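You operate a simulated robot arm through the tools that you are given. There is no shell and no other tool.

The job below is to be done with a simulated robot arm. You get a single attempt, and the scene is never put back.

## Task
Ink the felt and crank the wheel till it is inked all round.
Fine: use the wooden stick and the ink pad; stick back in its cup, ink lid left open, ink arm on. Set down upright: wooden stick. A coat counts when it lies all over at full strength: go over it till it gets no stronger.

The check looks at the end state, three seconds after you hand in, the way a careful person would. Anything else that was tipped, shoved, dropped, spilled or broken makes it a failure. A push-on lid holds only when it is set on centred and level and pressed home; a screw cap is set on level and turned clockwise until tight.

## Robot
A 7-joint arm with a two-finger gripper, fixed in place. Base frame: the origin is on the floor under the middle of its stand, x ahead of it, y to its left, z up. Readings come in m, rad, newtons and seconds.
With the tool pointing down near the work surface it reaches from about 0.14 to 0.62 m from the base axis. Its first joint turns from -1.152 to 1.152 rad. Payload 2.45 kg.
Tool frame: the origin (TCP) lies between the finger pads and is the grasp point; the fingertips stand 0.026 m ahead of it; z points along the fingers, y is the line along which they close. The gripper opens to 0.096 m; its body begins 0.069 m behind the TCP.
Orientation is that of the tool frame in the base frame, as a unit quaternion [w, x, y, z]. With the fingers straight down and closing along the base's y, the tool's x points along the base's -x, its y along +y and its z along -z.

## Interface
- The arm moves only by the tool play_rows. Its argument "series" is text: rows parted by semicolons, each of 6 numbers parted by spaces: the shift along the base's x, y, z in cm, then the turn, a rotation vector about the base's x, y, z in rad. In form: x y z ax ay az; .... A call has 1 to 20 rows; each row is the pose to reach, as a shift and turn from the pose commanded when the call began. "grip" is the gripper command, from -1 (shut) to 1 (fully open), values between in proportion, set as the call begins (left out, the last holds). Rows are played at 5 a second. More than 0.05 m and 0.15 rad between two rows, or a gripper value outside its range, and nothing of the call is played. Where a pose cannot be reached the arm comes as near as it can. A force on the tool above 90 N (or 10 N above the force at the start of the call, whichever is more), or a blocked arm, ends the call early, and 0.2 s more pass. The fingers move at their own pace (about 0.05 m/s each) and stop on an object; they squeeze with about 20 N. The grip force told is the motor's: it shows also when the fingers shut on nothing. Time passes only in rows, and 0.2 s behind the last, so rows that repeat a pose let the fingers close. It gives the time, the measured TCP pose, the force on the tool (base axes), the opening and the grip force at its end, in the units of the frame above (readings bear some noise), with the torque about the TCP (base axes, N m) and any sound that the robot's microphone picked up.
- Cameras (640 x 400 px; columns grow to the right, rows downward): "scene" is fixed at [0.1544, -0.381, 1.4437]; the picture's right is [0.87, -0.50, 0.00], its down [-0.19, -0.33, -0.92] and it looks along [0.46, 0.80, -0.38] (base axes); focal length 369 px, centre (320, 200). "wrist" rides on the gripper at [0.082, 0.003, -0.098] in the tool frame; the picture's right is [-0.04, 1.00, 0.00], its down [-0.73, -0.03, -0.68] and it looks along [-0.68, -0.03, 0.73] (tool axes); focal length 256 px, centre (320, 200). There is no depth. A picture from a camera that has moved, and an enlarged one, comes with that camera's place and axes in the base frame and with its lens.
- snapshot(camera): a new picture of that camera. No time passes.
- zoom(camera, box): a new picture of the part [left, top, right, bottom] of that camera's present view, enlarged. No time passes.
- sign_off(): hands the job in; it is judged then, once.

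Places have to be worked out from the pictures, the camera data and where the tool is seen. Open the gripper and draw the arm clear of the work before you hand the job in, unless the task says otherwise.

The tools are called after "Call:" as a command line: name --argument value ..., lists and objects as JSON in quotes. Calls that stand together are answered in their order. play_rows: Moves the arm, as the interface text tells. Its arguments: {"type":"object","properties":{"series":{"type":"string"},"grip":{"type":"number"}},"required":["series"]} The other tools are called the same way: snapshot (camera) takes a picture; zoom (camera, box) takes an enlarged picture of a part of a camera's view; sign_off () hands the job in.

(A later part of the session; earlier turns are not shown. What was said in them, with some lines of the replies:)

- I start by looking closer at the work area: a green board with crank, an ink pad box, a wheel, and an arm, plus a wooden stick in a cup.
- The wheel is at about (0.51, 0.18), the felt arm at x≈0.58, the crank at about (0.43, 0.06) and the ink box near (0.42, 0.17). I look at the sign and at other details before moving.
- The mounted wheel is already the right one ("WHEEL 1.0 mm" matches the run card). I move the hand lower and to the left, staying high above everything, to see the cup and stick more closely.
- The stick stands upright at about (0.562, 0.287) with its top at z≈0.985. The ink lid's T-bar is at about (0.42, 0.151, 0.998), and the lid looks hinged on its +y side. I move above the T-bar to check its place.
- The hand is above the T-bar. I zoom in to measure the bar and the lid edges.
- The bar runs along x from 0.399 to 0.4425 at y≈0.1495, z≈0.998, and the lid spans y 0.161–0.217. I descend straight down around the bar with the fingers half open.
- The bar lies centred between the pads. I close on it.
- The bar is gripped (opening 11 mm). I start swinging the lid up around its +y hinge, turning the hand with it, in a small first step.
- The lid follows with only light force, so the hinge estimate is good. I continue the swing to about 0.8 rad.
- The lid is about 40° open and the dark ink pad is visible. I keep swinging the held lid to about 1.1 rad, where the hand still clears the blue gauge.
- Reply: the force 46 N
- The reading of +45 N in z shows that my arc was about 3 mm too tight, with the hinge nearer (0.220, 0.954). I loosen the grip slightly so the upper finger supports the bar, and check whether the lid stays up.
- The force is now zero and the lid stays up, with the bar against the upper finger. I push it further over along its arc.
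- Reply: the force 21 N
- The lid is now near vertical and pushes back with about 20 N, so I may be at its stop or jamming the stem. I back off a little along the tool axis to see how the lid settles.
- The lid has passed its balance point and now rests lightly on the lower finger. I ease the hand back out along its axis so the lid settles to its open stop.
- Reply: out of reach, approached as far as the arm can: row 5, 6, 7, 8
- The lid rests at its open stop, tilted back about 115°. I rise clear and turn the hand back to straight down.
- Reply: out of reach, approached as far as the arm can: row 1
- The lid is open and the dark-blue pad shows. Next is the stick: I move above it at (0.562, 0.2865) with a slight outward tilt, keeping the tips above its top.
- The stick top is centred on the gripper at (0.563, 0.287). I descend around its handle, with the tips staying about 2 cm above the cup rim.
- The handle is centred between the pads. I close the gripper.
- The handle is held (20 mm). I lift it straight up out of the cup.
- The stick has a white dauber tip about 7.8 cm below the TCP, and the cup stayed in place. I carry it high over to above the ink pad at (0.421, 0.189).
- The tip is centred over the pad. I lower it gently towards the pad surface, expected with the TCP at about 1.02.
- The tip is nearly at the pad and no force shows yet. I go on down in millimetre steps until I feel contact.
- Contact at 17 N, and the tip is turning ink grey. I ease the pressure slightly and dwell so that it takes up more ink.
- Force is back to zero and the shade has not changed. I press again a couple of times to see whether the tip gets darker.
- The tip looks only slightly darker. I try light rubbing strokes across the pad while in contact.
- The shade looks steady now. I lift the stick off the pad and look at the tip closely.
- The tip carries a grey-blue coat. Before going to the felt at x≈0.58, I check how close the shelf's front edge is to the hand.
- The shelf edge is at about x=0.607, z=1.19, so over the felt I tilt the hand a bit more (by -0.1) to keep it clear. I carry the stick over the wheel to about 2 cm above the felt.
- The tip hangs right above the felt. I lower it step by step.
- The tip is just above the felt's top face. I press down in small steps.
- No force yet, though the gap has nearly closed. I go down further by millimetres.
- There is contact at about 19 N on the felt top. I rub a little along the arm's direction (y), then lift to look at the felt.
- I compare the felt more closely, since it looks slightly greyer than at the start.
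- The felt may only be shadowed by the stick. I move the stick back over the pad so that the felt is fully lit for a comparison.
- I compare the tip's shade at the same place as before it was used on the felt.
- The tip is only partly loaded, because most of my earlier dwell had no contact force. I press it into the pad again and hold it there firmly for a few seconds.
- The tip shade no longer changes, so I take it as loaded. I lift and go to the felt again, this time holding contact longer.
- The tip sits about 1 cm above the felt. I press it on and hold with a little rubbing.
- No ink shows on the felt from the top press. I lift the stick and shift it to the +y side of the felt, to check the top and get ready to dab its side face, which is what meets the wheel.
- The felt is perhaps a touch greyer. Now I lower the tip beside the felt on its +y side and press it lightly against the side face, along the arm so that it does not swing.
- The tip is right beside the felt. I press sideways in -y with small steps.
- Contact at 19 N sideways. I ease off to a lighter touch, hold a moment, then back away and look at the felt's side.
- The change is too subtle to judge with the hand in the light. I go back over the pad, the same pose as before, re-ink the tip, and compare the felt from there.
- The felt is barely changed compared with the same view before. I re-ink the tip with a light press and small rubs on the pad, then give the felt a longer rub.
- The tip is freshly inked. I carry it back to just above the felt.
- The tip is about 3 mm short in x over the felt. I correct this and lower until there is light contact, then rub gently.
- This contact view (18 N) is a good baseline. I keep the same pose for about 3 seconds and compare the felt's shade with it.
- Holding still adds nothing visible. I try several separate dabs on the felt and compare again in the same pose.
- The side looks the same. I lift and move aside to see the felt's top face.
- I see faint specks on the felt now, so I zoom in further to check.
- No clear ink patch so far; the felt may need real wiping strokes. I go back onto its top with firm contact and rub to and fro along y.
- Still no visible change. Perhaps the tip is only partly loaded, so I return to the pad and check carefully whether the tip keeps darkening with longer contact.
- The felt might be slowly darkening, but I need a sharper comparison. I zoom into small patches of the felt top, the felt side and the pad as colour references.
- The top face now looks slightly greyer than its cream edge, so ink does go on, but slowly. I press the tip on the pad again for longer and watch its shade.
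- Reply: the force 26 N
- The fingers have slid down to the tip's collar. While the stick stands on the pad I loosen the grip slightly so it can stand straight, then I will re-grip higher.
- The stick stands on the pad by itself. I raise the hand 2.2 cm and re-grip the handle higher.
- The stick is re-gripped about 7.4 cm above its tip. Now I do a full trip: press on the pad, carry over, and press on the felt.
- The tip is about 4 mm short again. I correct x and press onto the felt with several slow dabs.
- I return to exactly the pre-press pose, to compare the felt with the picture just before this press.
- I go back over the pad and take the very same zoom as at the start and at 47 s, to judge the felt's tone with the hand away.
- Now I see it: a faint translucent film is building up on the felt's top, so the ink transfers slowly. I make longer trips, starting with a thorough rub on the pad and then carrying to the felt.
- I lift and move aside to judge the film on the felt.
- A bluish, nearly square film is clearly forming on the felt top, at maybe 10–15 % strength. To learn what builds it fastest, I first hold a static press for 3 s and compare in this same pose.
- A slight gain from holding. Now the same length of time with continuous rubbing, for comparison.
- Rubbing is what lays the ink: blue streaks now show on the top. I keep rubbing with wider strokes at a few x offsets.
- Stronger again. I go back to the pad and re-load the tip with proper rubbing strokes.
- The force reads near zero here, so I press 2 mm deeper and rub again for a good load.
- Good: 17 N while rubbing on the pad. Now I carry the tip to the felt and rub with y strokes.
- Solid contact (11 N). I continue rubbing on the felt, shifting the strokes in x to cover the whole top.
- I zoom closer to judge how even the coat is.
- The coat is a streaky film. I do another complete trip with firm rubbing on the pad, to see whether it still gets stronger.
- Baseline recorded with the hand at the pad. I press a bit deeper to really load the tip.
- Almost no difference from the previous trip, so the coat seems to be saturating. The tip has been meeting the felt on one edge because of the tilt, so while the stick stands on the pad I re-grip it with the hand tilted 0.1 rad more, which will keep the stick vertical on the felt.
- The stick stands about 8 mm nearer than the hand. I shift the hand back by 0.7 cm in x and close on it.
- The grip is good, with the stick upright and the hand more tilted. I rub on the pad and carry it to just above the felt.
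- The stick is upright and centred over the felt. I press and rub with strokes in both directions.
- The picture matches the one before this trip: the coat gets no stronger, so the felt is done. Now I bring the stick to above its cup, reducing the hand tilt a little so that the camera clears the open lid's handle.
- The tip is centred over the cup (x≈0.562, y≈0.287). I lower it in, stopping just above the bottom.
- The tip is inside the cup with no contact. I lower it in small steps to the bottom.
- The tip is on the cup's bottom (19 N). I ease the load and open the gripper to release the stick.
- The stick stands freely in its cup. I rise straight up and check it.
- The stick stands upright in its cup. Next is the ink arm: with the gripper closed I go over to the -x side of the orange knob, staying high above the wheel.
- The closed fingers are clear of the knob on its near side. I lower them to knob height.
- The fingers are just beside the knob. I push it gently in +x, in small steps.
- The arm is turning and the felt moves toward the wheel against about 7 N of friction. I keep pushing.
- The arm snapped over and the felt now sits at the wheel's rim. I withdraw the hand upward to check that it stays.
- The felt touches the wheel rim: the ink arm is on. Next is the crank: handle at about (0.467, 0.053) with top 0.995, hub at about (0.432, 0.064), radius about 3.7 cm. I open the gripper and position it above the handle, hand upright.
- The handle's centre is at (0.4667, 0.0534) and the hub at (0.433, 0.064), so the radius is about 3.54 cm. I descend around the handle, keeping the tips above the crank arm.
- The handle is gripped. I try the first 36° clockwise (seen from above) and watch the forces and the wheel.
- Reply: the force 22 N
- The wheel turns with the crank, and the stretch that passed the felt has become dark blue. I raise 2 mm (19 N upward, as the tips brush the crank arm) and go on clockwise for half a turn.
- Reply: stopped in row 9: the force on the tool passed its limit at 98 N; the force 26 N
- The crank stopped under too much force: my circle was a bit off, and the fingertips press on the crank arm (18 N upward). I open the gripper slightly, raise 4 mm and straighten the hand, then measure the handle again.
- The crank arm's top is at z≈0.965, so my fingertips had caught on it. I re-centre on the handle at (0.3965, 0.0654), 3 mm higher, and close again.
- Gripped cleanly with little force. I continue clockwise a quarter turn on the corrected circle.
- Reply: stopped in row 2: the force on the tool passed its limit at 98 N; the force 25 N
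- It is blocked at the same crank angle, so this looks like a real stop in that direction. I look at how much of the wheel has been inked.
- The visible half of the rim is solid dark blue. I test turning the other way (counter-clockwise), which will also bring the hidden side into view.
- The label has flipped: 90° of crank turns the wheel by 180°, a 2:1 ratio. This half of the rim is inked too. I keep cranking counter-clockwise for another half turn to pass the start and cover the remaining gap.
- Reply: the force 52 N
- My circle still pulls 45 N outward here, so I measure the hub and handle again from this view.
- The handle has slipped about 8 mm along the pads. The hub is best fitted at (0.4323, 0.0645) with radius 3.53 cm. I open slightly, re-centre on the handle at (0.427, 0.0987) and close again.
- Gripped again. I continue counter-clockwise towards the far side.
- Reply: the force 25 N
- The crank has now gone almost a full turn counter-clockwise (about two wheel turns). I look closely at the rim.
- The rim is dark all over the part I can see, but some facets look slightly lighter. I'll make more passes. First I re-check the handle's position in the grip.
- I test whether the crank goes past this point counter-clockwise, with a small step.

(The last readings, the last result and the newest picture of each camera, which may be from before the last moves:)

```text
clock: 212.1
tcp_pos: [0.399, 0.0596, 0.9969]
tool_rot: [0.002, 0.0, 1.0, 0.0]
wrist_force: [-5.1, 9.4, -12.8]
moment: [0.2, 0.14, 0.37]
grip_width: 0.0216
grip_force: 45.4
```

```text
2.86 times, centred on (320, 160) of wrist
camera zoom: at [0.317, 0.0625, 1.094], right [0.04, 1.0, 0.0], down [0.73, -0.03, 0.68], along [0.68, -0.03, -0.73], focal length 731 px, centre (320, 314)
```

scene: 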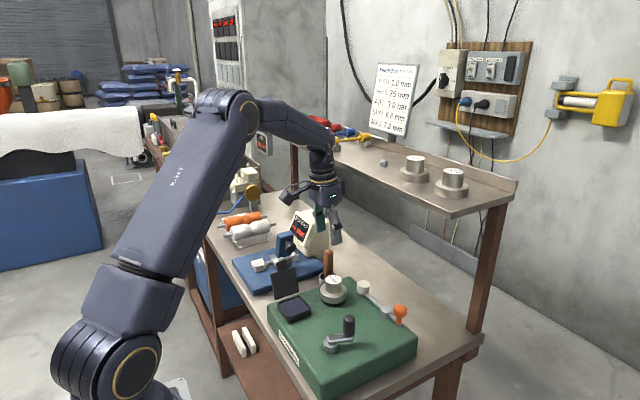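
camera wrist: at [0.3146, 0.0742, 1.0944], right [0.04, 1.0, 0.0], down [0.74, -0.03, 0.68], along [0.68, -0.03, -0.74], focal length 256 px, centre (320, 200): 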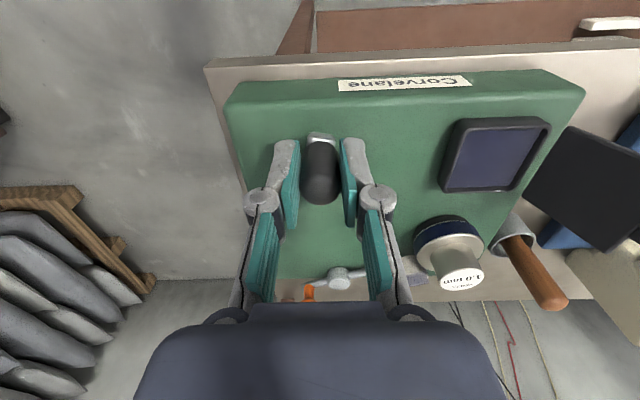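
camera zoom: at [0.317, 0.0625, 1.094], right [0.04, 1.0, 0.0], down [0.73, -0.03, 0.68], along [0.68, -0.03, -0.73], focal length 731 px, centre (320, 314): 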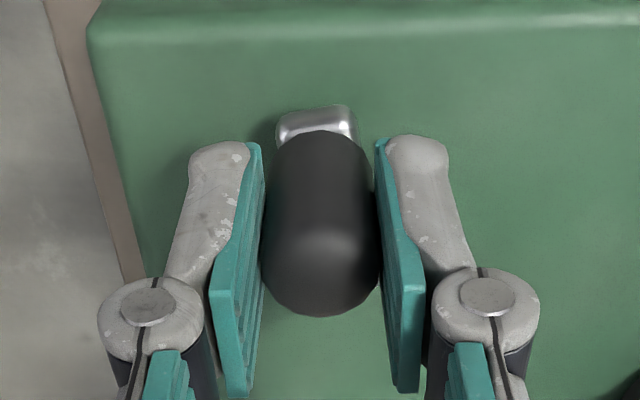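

It goes past freely in this direction, so counter-clockwise is the way to crank. I make a full counter-clockwise turn on the refined circle.

Call:
play_rows --series "0.379 -1.02 0 0 0 0; 1.055 -1.874 0 0 0 0; 1.962 -2.476 0 0 0 0; 3.011 -2.769 0 0 0 0; 4.099 -2.723 0 0 0 0; 5.119 -2.344 0 0 0 0; 5.973 -1.668 0 0 0 0; 6.575 -0.761 0 0 0 0; 6.868 0.288 0 0 0 0; 6.822 1.376 0 0 0 0; 6.443 2.396 0 0 0 0; 5.767 3.25 0 0 0 0; 4.86 3.852 0 0 0 0; 3.811 4.145 0 0 0 0; 2.723 4.099 0 0 0 0; 1.703 3.72 0 0 0 0; 0.849 3.044 0 0 0 0; 0.247 2.137 0 0 0 0; -0.046 1.088 0 0 0 0; 0 0 0 0 0 0"

Call:
snapshot --camera "wrist"

Call:
zoom --camera "wrist" --box '[400, 190, 500, 270]'

```text
clock: 216.3
tcp_pos: [0.3963, 0.065, 0.9963]
tool_rot: [-0.001, -0.003, 1.0, 0.003]
wrist_force: [-19.7, 44.0, 10.3]
moment: [1.09, 1.49, 0.31]
grip_width: 0.0212
grip_force: 45.1
```

```text
taken
camera wrist: at [0.3138, 0.0663, 1.0945], right [0.03, 1.0, 0.0], down [0.74, -0.03, 0.68], along [0.68, -0.02, -0.74], focal length 256 px, centre (320, 200)
```

wrist: 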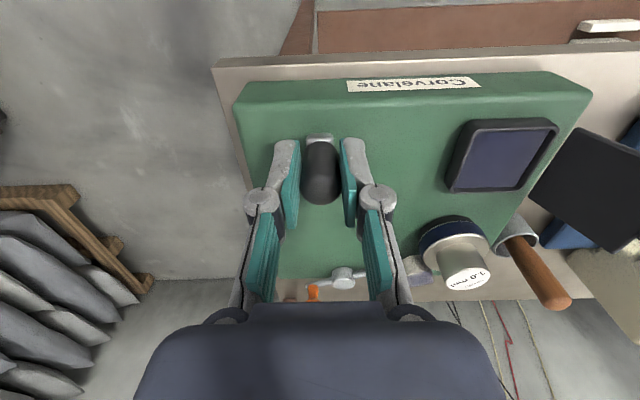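

```text
5.00 times, centred on (450, 230) of wrist
camera zoom: at [0.3138, 0.0663, 1.0945], right [0.03, 1.0, 0.0], down [0.74, -0.03, 0.68], along [0.68, -0.02, -0.74], focal length 1280 px, centre (-330, 50)
```

zoom: 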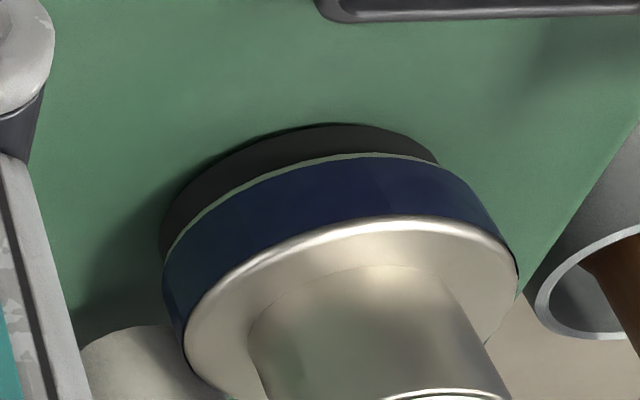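

Another full turn is done and the rim stays uniformly dark. The drag is 44 N here, so I go a little further in small steps to see whether it frees.

Call:
play_rows --series "0.1 -0.35 0 0 0 0; 0.22 -0.7 0 0 0 0; 0.379 -1.02 0 0 0 0"

Call:
zoom --camera "wrist" --box '[230, 90, 410, 230]'

```text
clock: 217.1
tcp_pos: [0.3979, 0.0632, 0.9962]
tool_rot: [-0.005, -0.009, 1.0, 0.009]
wrist_force: [-5.8, 14.9, 6.2]
moment: [0.49, 0.38, 0.07]
grip_width: 0.021
grip_force: 45.2
stopped in row 3: the force on the tool passed its limit at 92 N (the readings are from after the stop); the commanded pose is now the measured one
```

```text
2.86 times, centred on (320, 160) of wrist
camera zoom: at [0.3157, 0.064, 1.0945], right [0.02, 1.0, 0.02], down [0.74, -0.03, 0.67], along [0.67, 0.0, -0.74], focal length 731 px, centre (320, 314)
```

zoom: 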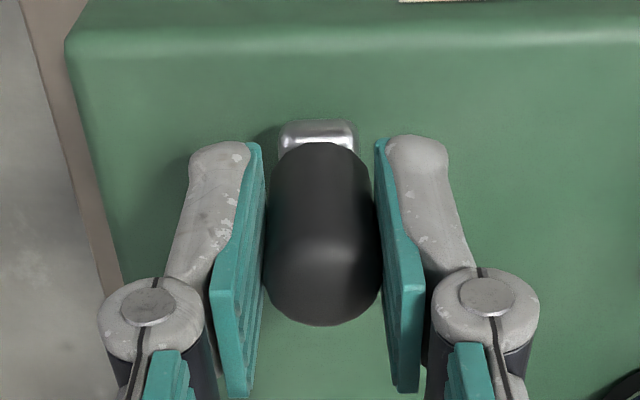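

It is blocked here now, so the crank seems to have about two turns of travel. The rim has already passed the felt about five times. I turn one full turn back clockwise for good measure.

Call:
play_rows --series "0.142 1.079 0 -0.018 -0.01 -0.018; 0.611 2.062 0 -0.018 -0.01 -0.018; 1.36 2.852 0 -0.018 -0.01 -0.018; 2.317 3.371 0 -0.018 -0.01 -0.018; 3.388 3.57 0 -0.018 -0.01 -0.018; 4.467 3.428 0 -0.018 -0.01 -0.018; 5.45 2.959 0 -0.018 -0.01 -0.018; 6.24 2.21 0 -0.018 -0.01 -0.018; 6.759 1.253 0 -0.018 -0.01 -0.018; 6.958 0.182 0 -0.018 -0.01 -0.018; 6.816 -0.897 0 -0.018 -0.01 -0.018; 6.347 -1.88 0 -0.018 -0.01 -0.018; 5.598 -2.67 0 -0.018 -0.01 -0.018; 4.641 -3.189 0 -0.018 -0.01 -0.018; 3.57 -3.388 0 -0.018 -0.01 -0.018; 2.491 -3.246 0 -0.018 -0.01 -0.018; 1.508 -2.777 0 -0.018 -0.01 -0.018; 0.718 -2.028 0 -0.018 -0.01 -0.018; 0.199 -1.071 0 -0.018 -0.01 -0.018; 0 0 0 -0.018 -0.01 -0.018"

Call:
snapshot --camera "wrist"

Call:
zoom --camera "scene" --box '[335, 275, 377, 310]'

```text
clock: 221.3
tcp_pos: [0.3939, 0.0618, 0.9944]
tool_rot: [-0.003, 0.002, 1.0, -0.003]
wrist_force: [-12.0, -12.9, 2.5]
moment: [-0.27, 0.69, -0.49]
grip_width: 0.0213
grip_force: 45.4
```

```text
taken
camera wrist: at [0.3129, 0.0644, 1.0924], right [0.04, 1.0, -0.01], down [0.74, -0.03, 0.67], along [0.67, -0.03, -0.74], focal length 256 px, centre (320, 200)
```

wrist: 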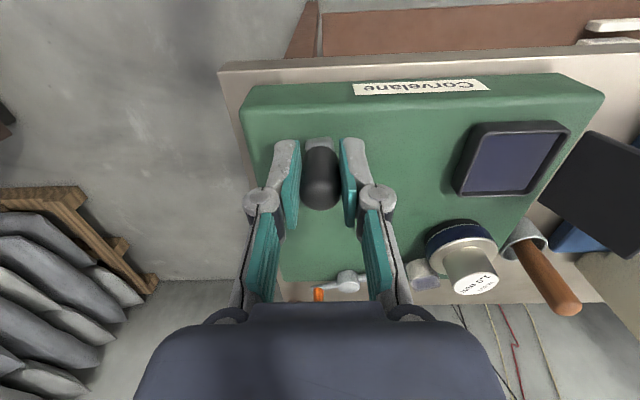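

```text
11.43 times, centred on (356, 292) of scene
camera zoom: at [0.1541, -0.3814, 1.4436], right [0.87, -0.5, 0.0], down [-0.19, -0.33, -0.92], along [0.46, 0.8, -0.38], focal length 4222 px, centre (-91, -857)
```

zoom: 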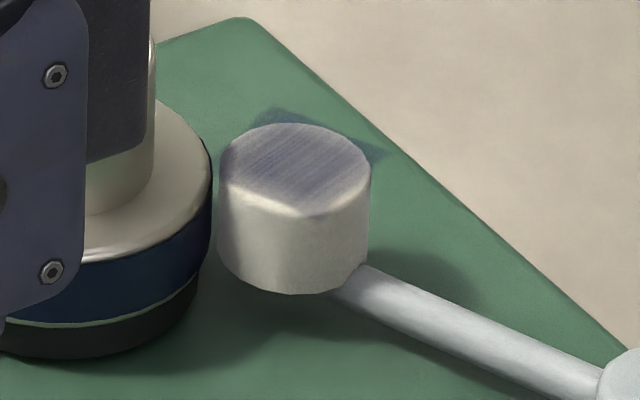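

Call:
zoom --camera "wrist" --box '[415, 205, 505, 275]'

Call:
zoom --camera "wrist" --box '[230, 90, 410, 230]'

```text
5.71 times, centred on (460, 240) of wrist
camera zoom: at [0.3129, 0.0644, 1.0924], right [0.04, 1.0, -0.01], down [0.74, -0.03, 0.67], along [0.67, -0.03, -0.74], focal length 1463 px, centre (-480, -29)
```

zoom: 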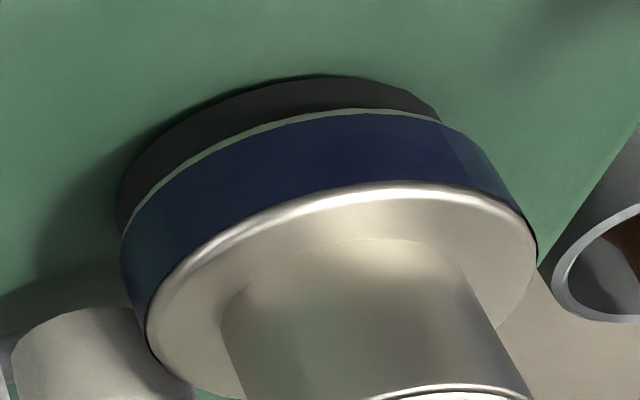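

```text
2.86 times, centred on (320, 160) of wrist
camera zoom: at [0.3129, 0.0644, 1.0924], right [0.04, 1.0, -0.01], down [0.74, -0.03, 0.67], along [0.67, -0.03, -0.74], focal length 731 px, centre (320, 314)
```

zoom: 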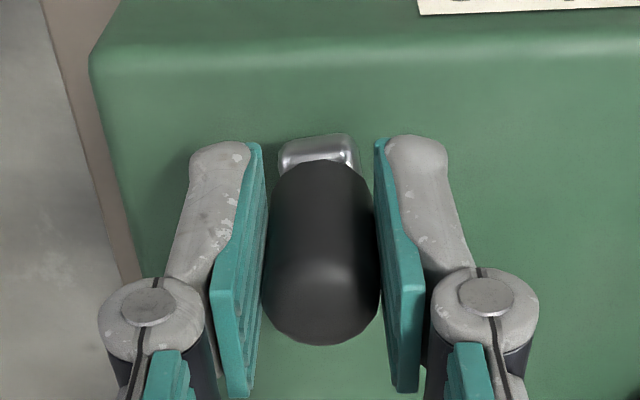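

The rim looks uniformly dark. I turn another quarter so the opposite half of the wheel comes into view for a last check.

Call:
play_rows --series "0.142 1.079 0 0 0 0; 0.611 2.062 0 0 0 0; 1.36 2.852 0 0 0 0; 2.317 3.371 0 0 0 0; 3.388 3.57 0 0 0 0; 4.467 3.428 0 0 0 0; 5.45 2.959 0 0 0 0"

Call:
snapshot --camera "wrist"

Call:
zoom --camera "scene" --box '[325, 265, 385, 315]'

```text
clock: 222.9
tcp_pos: [0.454, 0.0984, 0.9959]
tool_rot: [0.004, -0.001, 1.0, 0.003]
wrist_force: [2.6, 42.4, -18.6]
moment: [0.84, 0.17, -0.74]
grip_width: 0.0215
grip_force: 44.5
```

```text
taken
camera wrist: at [0.3709, 0.0996, 1.0927], right [0.04, 1.0, 0.01], down [0.73, -0.03, 0.69], along [0.68, -0.02, -0.73], focal length 256 px, centre (320, 200)
```

wrist: 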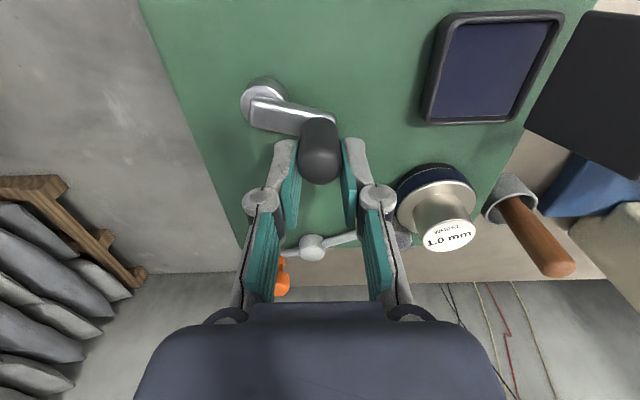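

```text
8.00 times, centred on (355, 290) of scene
camera zoom: at [0.1549, -0.3797, 1.444], right [0.87, -0.5, 0.0], down [-0.19, -0.33, -0.92], along [0.46, 0.8, -0.38], focal length 2956 px, centre (40, -520)
```

zoom: 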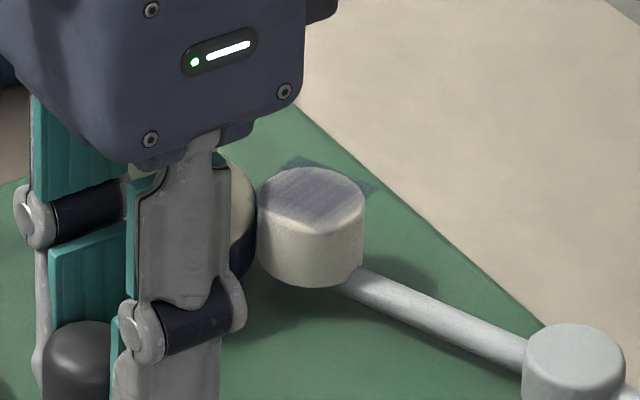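

Call:
zoom --camera "wrist" --box '[385, 150, 495, 240]'

```text
4.44 times, centred on (440, 195) of wrist
camera zoom: at [0.3709, 0.0996, 1.0927], right [0.04, 1.0, 0.01], down [0.73, -0.03, 0.69], along [0.68, -0.02, -0.73], focal length 1138 px, centre (-213, 222)
```

zoom: 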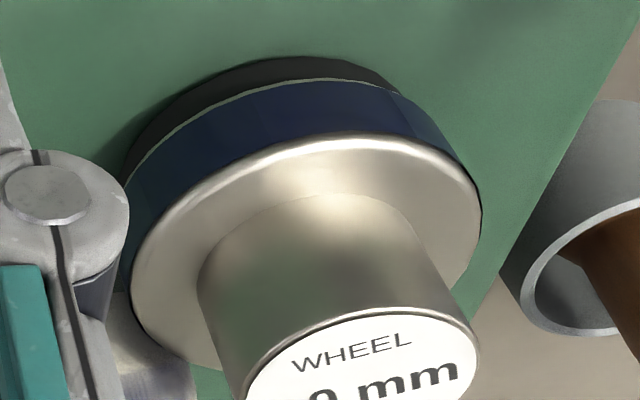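

Both halves look evenly dark, with tone differences only from how each facet is lit. I go over it once more, clockwise then back, ending near the crank's original position.

Call:
play_rows --series "0.79 -0.749 0 0 0 0; 1.309 -1.706 0 0 0 0; 1.508 -2.777 0 0 0 0; 1.366 -3.856 0 0 0 0; 0.897 -4.839 0 0 0 0; 0.148 -5.629 0 0 0 0; -0.809 -6.148 0 0 0 0; -1.88 -6.347 0 0 0 0; -2.959 -6.205 0 0 0 0; -3.942 -5.736 0 0 0 0; -2.959 -6.205 0 0 0 0; -1.88 -6.347 0 0 0 0; -0.809 -6.148 0 0 0 0; 0.148 -5.629 0 0 0 0; 0.897 -4.839 0 0 0 0; 1.366 -3.856 0 0 0 0; 1.366 -3.856 0 0 0 0"

Call:
snapshot --camera "wrist"

Call:
zoom --camera "scene" --box '[305, 250, 425, 350]'

```text
clock: 226.5
tcp_pos: [0.4689, 0.0492, 0.9964]
tool_rot: [0.004, 0.003, 1.0, -0.003]
wrist_force: [11.2, -19.1, -19.7]
moment: [-0.46, -0.23, 0.4]
grip_width: 0.0214
grip_force: 44.7
```

```text
taken
camera wrist: at [0.3858, 0.0536, 1.0925], right [0.05, 1.0, -0.01], down [0.73, -0.03, 0.69], along [0.68, -0.04, -0.73], focal length 256 px, centre (320, 200)
```

wrist: 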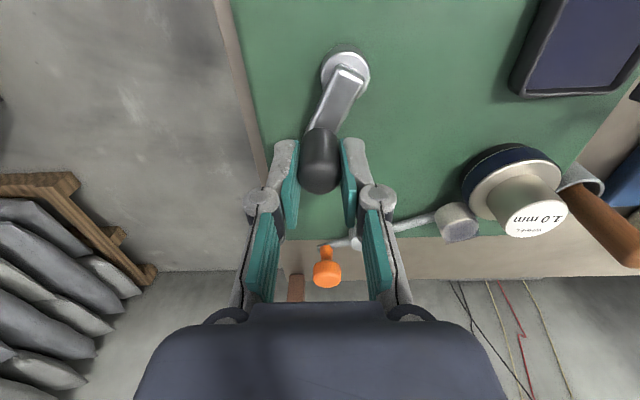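

```text
4.00 times, centred on (365, 300) of scene
camera zoom: at [0.155, -0.3815, 1.4435], right [0.87, -0.5, 0.0], down [-0.19, -0.33, -0.92], along [0.46, 0.8, -0.38], focal length 1478 px, centre (140, -200)
```

zoom: 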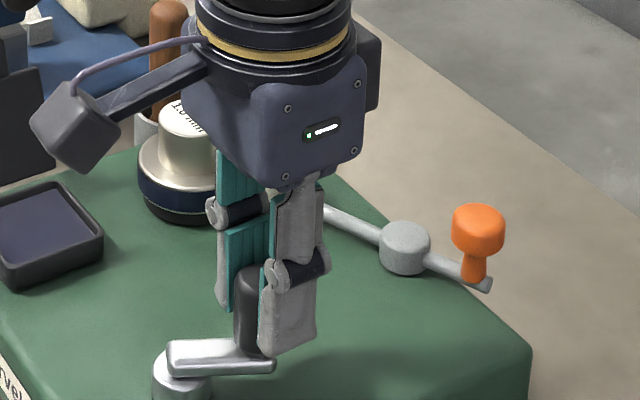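

The crank is back near its starting angle. I release the handle and rise clear.

Call:
play_rows --series "0 0 0 0 0 0; 0 0 0 0 0 0; 0 0 0 0 0 0; 0 0 0 0 0 0" --grip 0.15

Call:
play_rows --series "0 0 2 0 0 0; 0 0 4.5 0 0 0; -1 0 8 0 0 0; -4 0 11 0 0 0; -8 1 14 0 0 0; -12 2 17 0 0 0; -12 2 17 0 0 0"

Call:
snapshot --camera "wrist"

Call:
zoom --camera "scene" --box '[240, 220, 430, 350]'

```text
clock: 227.5
tcp_pos: [0.4658, 0.0522, 0.9965]
tool_rot: [0.002, 0.002, 1.0, -0.002]
wrist_force: [-0.2, 0.6, -0.6]
moment: [0.02, -0.01, -0.01]
grip_width: 0.055
grip_force: 0.1
```

```text
refused: row 5 steps farther than a row can; nothing moved
```

```text
taken
camera wrist: at [0.3837, 0.0561, 1.0931], right [0.04, 1.0, 0.0], down [0.73, -0.03, 0.68], along [0.68, -0.03, -0.73], focal length 256 px, centre (320, 200)
```

wrist: 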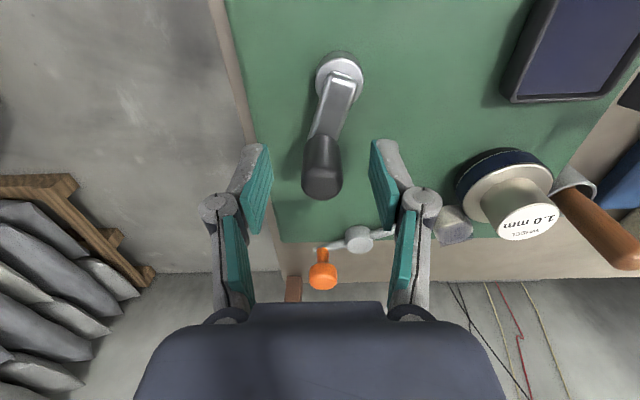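

```text
3.08 times, centred on (335, 285) of scene
camera zoom: at [0.1544, -0.381, 1.4437], right [0.87, -0.5, 0.0], down [-0.19, -0.33, -0.92], along [0.46, 0.8, -0.38], focal length 1137 px, centre (274, -62)
```

zoom: 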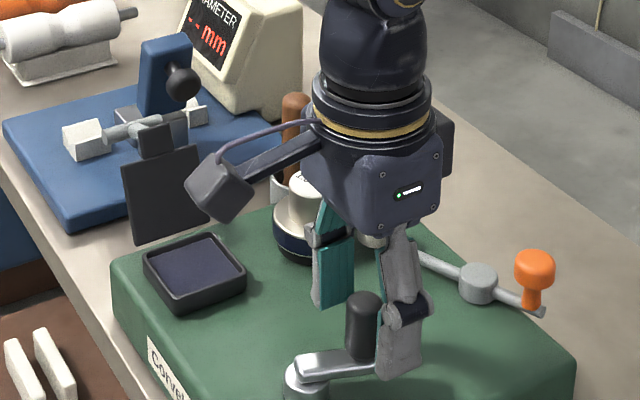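

One of my steps was too long, so the move was refused. The gripper is open and clear of the handle, and I retreat upward with shorter steps.

Call:
play_rows --series "0 0 2 0 0 0; 0 0 4.5 0 0 0; -1 0 8 0 0 0; -3 0 11 0 0 0; -6 0.5 14 0 0 0; -9 1 17 0 0 0; -12 1.5 20 0 0 0; -12 1.5 20 0 0 0"

Call:
snapshot --camera "wrist"

Call:
snapshot --camera "scene"

Call:
zoom --camera "scene" --box '[265, 240, 425, 350]'

```text
clock: 229.3
tcp_pos: [0.3471, 0.069, 1.1978]
tool_rot: [0.002, 0.001, 1.0, -0.001]
wrist_force: [-0.5, -0.6, 0.0]
moment: [-0.03, -0.03, 0.04]
grip_width: 0.0552
grip_force: 0.0
```

```text
taken
camera wrist: at [0.2646, 0.0727, 1.2951], right [0.04, 1.0, 0.0], down [0.73, -0.03, 0.68], along [0.68, -0.03, -0.73], focal length 256 px, centre (320, 200)
```

wrist: 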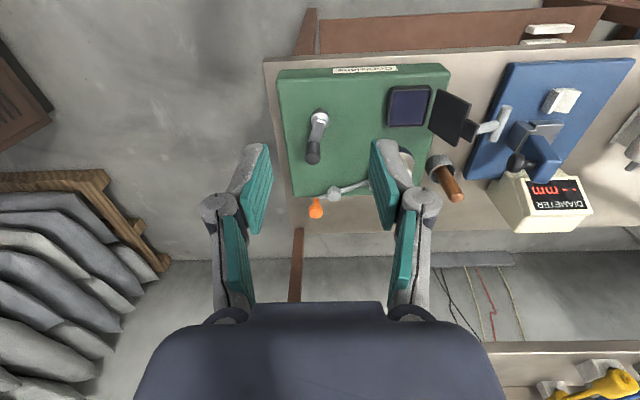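

```text
taken
```

scene: 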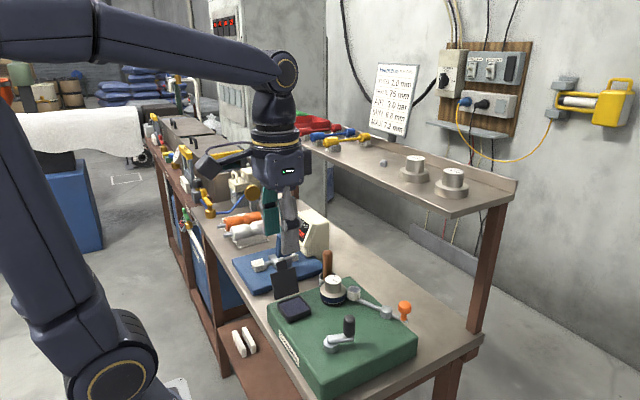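

```text
3.64 times, centred on (345, 295) of scene
camera zoom: at [0.1544, -0.381, 1.4437], right [0.87, -0.5, 0.0], down [-0.19, -0.33, -0.92], along [0.46, 0.8, -0.38], focal length 1343 px, centre (229, -146)
```

zoom: 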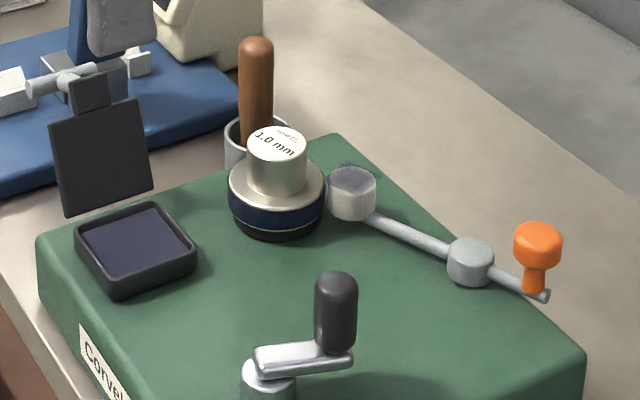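

Everything is in place. I take a close look at the rim and felt with the hand out of the light.

Call:
zoom --camera "scene" --box '[325, 275, 372, 307]'

Call:
zoom --camera "scene" --box '[275, 240, 355, 310]'

```text
12.50 times, centred on (348, 291) of scene
camera zoom: at [0.1544, -0.381, 1.4437], right [0.87, -0.5, 0.0], down [-0.19, -0.33, -0.92], along [0.46, 0.8, -0.38], focal length 4618 px, centre (-36, -938)
```

zoom: 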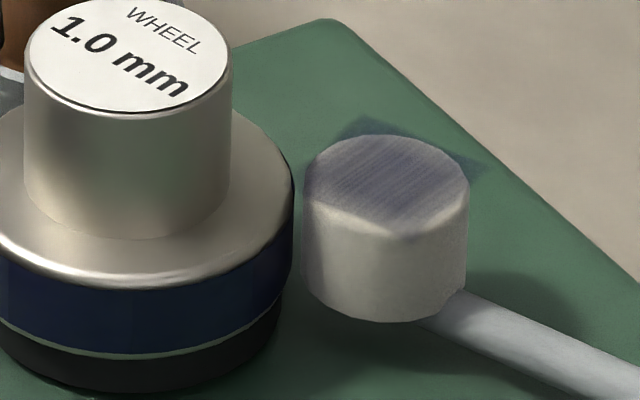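

```text
5.71 times, centred on (315, 275) of scene
camera zoom: at [0.1544, -0.381, 1.4437], right [0.87, -0.5, 0.0], down [-0.19, -0.33, -0.92], along [0.46, 0.8, -0.38], focal length 2111 px, centre (349, -229)
```

zoom: 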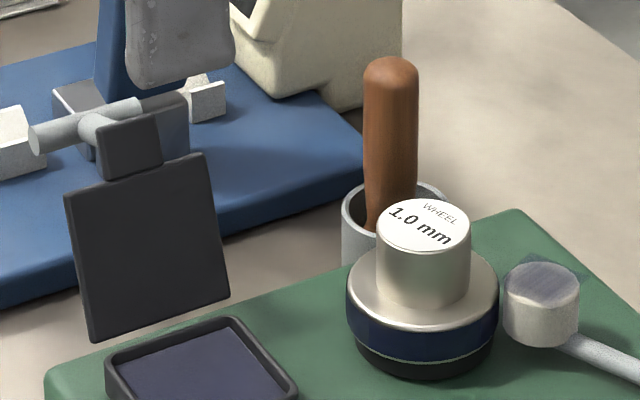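

I compare the machine's placement with the very first close-up, to make sure nothing was shoved.

Call:
zoom --camera "scene" --box '[265, 260, 425, 360]'

Call:
zoom --camera "scene" --box '[310, 240, 410, 330]'

Call:
zoom --camera "scene" --box '[220, 200, 460, 400]'

```text
4.00 times, centred on (345, 310) of scene
camera zoom: at [0.1544, -0.381, 1.4437], right [0.87, -0.5, 0.0], down [-0.19, -0.33, -0.92], along [0.46, 0.8, -0.38], focal length 1478 px, centre (220, -240)
```

zoom: 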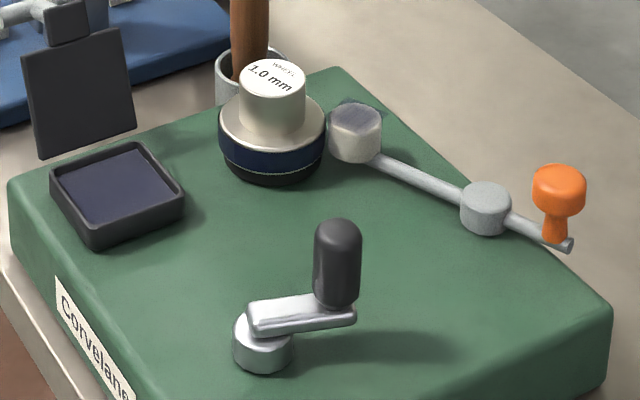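

```text
4.44 times, centred on (360, 285) of scene
camera zoom: at [0.1544, -0.381, 1.4437], right [0.87, -0.5, 0.0], down [-0.19, -0.33, -0.92], along [0.46, 0.8, -0.38], focal length 1642 px, centre (142, -178)
```

zoom: 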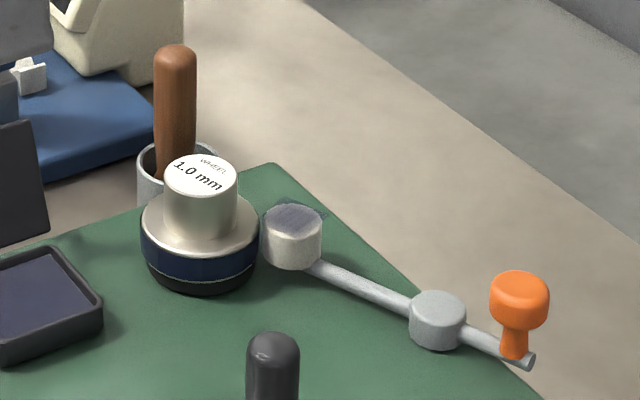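

```text
2.00 times, centred on (340, 300) of scene
camera zoom: at [0.1544, -0.381, 1.4437], right [0.87, -0.5, 0.0], down [-0.19, -0.33, -0.92], along [0.46, 0.8, -0.38], focal length 739 px, centre (280, 0)
```

zoom: 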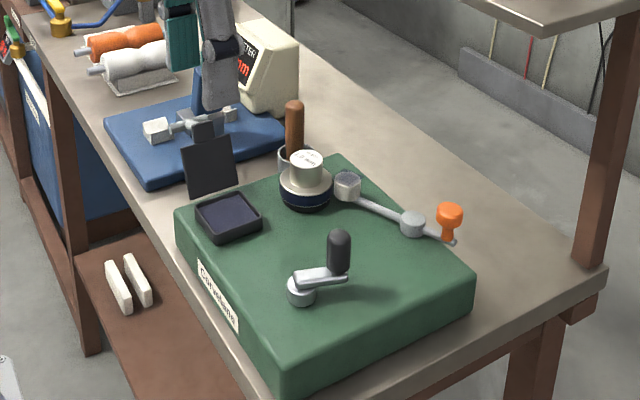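

Nothing has shifted: the stick is upright in its cup, the lid is open, the felt lies on the wheel and the rim is blue all round. I open the gripper fully and draw the arm a bit farther back.

Call:
play_rows --series "-0.5 1 2 0 0 0; -1 2 4 0 0 0; -1.5 3 6 0 0 0; -1.8 4 8 0 0 0; -1.8 4.6 8.8 0 0 0; -1.8 4.6 8.8 0 0 0; -1.8 4.6 8.8 0 0 0" --grip 1

Call:
zoom --camera "wrist" --box '[240, 50, 460, 200]'

Call:
zoom --camera "scene" --box '[220, 200, 460, 400]'

```text
clock: 230.9
tcp_pos: [0.3295, 0.114, 1.2851]
tool_rot: [0.002, 0.002, 1.0, -0.002]
wrist_force: [-0.3, 0.1, 0.6]
moment: [-0.01, 0.0, 0.0]
grip_width: 0.0957
grip_force: 0.0
```

```text
2.67 times, centred on (350, 125) of wrist
camera zoom: at [0.2462, 0.117, 1.3823], right [0.04, 1.0, 0.0], down [0.73, -0.03, 0.68], along [0.68, -0.03, -0.73], focal length 683 px, centre (240, 400)
```

zoom: 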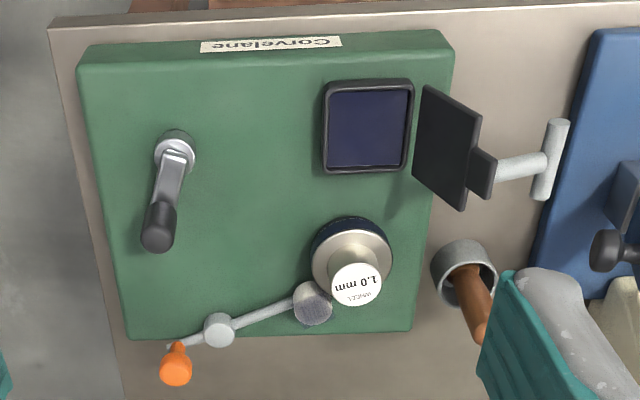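

```text
2.00 times, centred on (340, 300) of scene
camera zoom: at [0.1544, -0.381, 1.4437], right [0.87, -0.5, 0.0], down [-0.19, -0.33, -0.92], along [0.46, 0.8, -0.38], focal length 739 px, centre (280, 0)
```

zoom: 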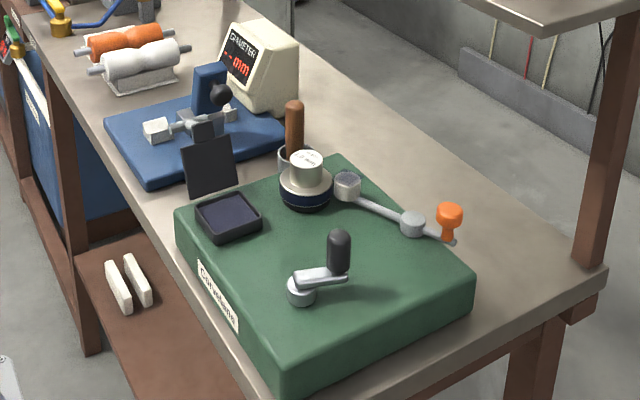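

One last close look at the felt and wheel from above before deciding.

Call:
zoom --camera "wrist" --box '[335, 120, 405, 180]'

```text
6.67 times, centred on (370, 150) of wrist
camera zoom: at [0.2462, 0.117, 1.3823], right [0.04, 1.0, 0.0], down [0.73, -0.03, 0.68], along [0.68, -0.03, -0.73], focal length 1707 px, centre (-13, 533)
```

zoom: 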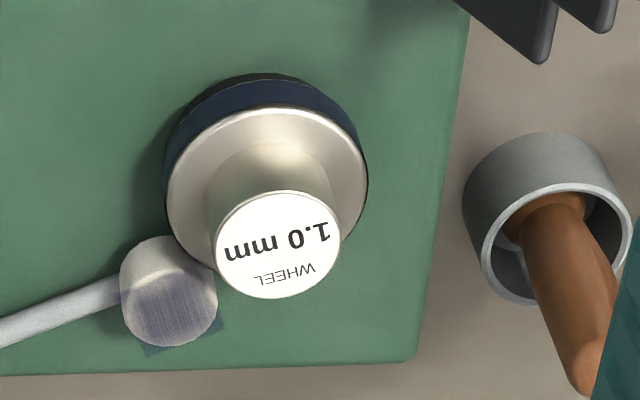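

The end state matches the job:
- The felt coat stopped getting stronger after repeated trips.
- The wheel rim is blue all round.
- The stick stands in its cup.
- The lid is open and the ink arm is on.

The gripper is open and the arm is clear, so I hand in.

Call:
sign_off

```text
The job is handed in.
```

I've handed the job in. The felt is inked, the wheel is blue all round, and everything is where you asked for it. I haven't seen the result of the check.

- **Felt:** I inked it with the wooden stick from the pad until more rubbing made no visible difference. The coat looks streaky and lighter than the wheel's, so the felt is the part I'm least sure counts as full strength.
- **Wheel:** The rim passed the felt about five or more times and looks evenly dark blue from every side I could see. The wheel makes two turns per crank turn.
- **Crank:** It has only about two turns of travel. I hit the stops at more than 90 N three times, but the machine did not move on the bench.
- **End state:** The stick stands upright in its cup, the ink lid is open, and the ink arm is on with the felt against the wheel. The gripper is open and the arm is clear.
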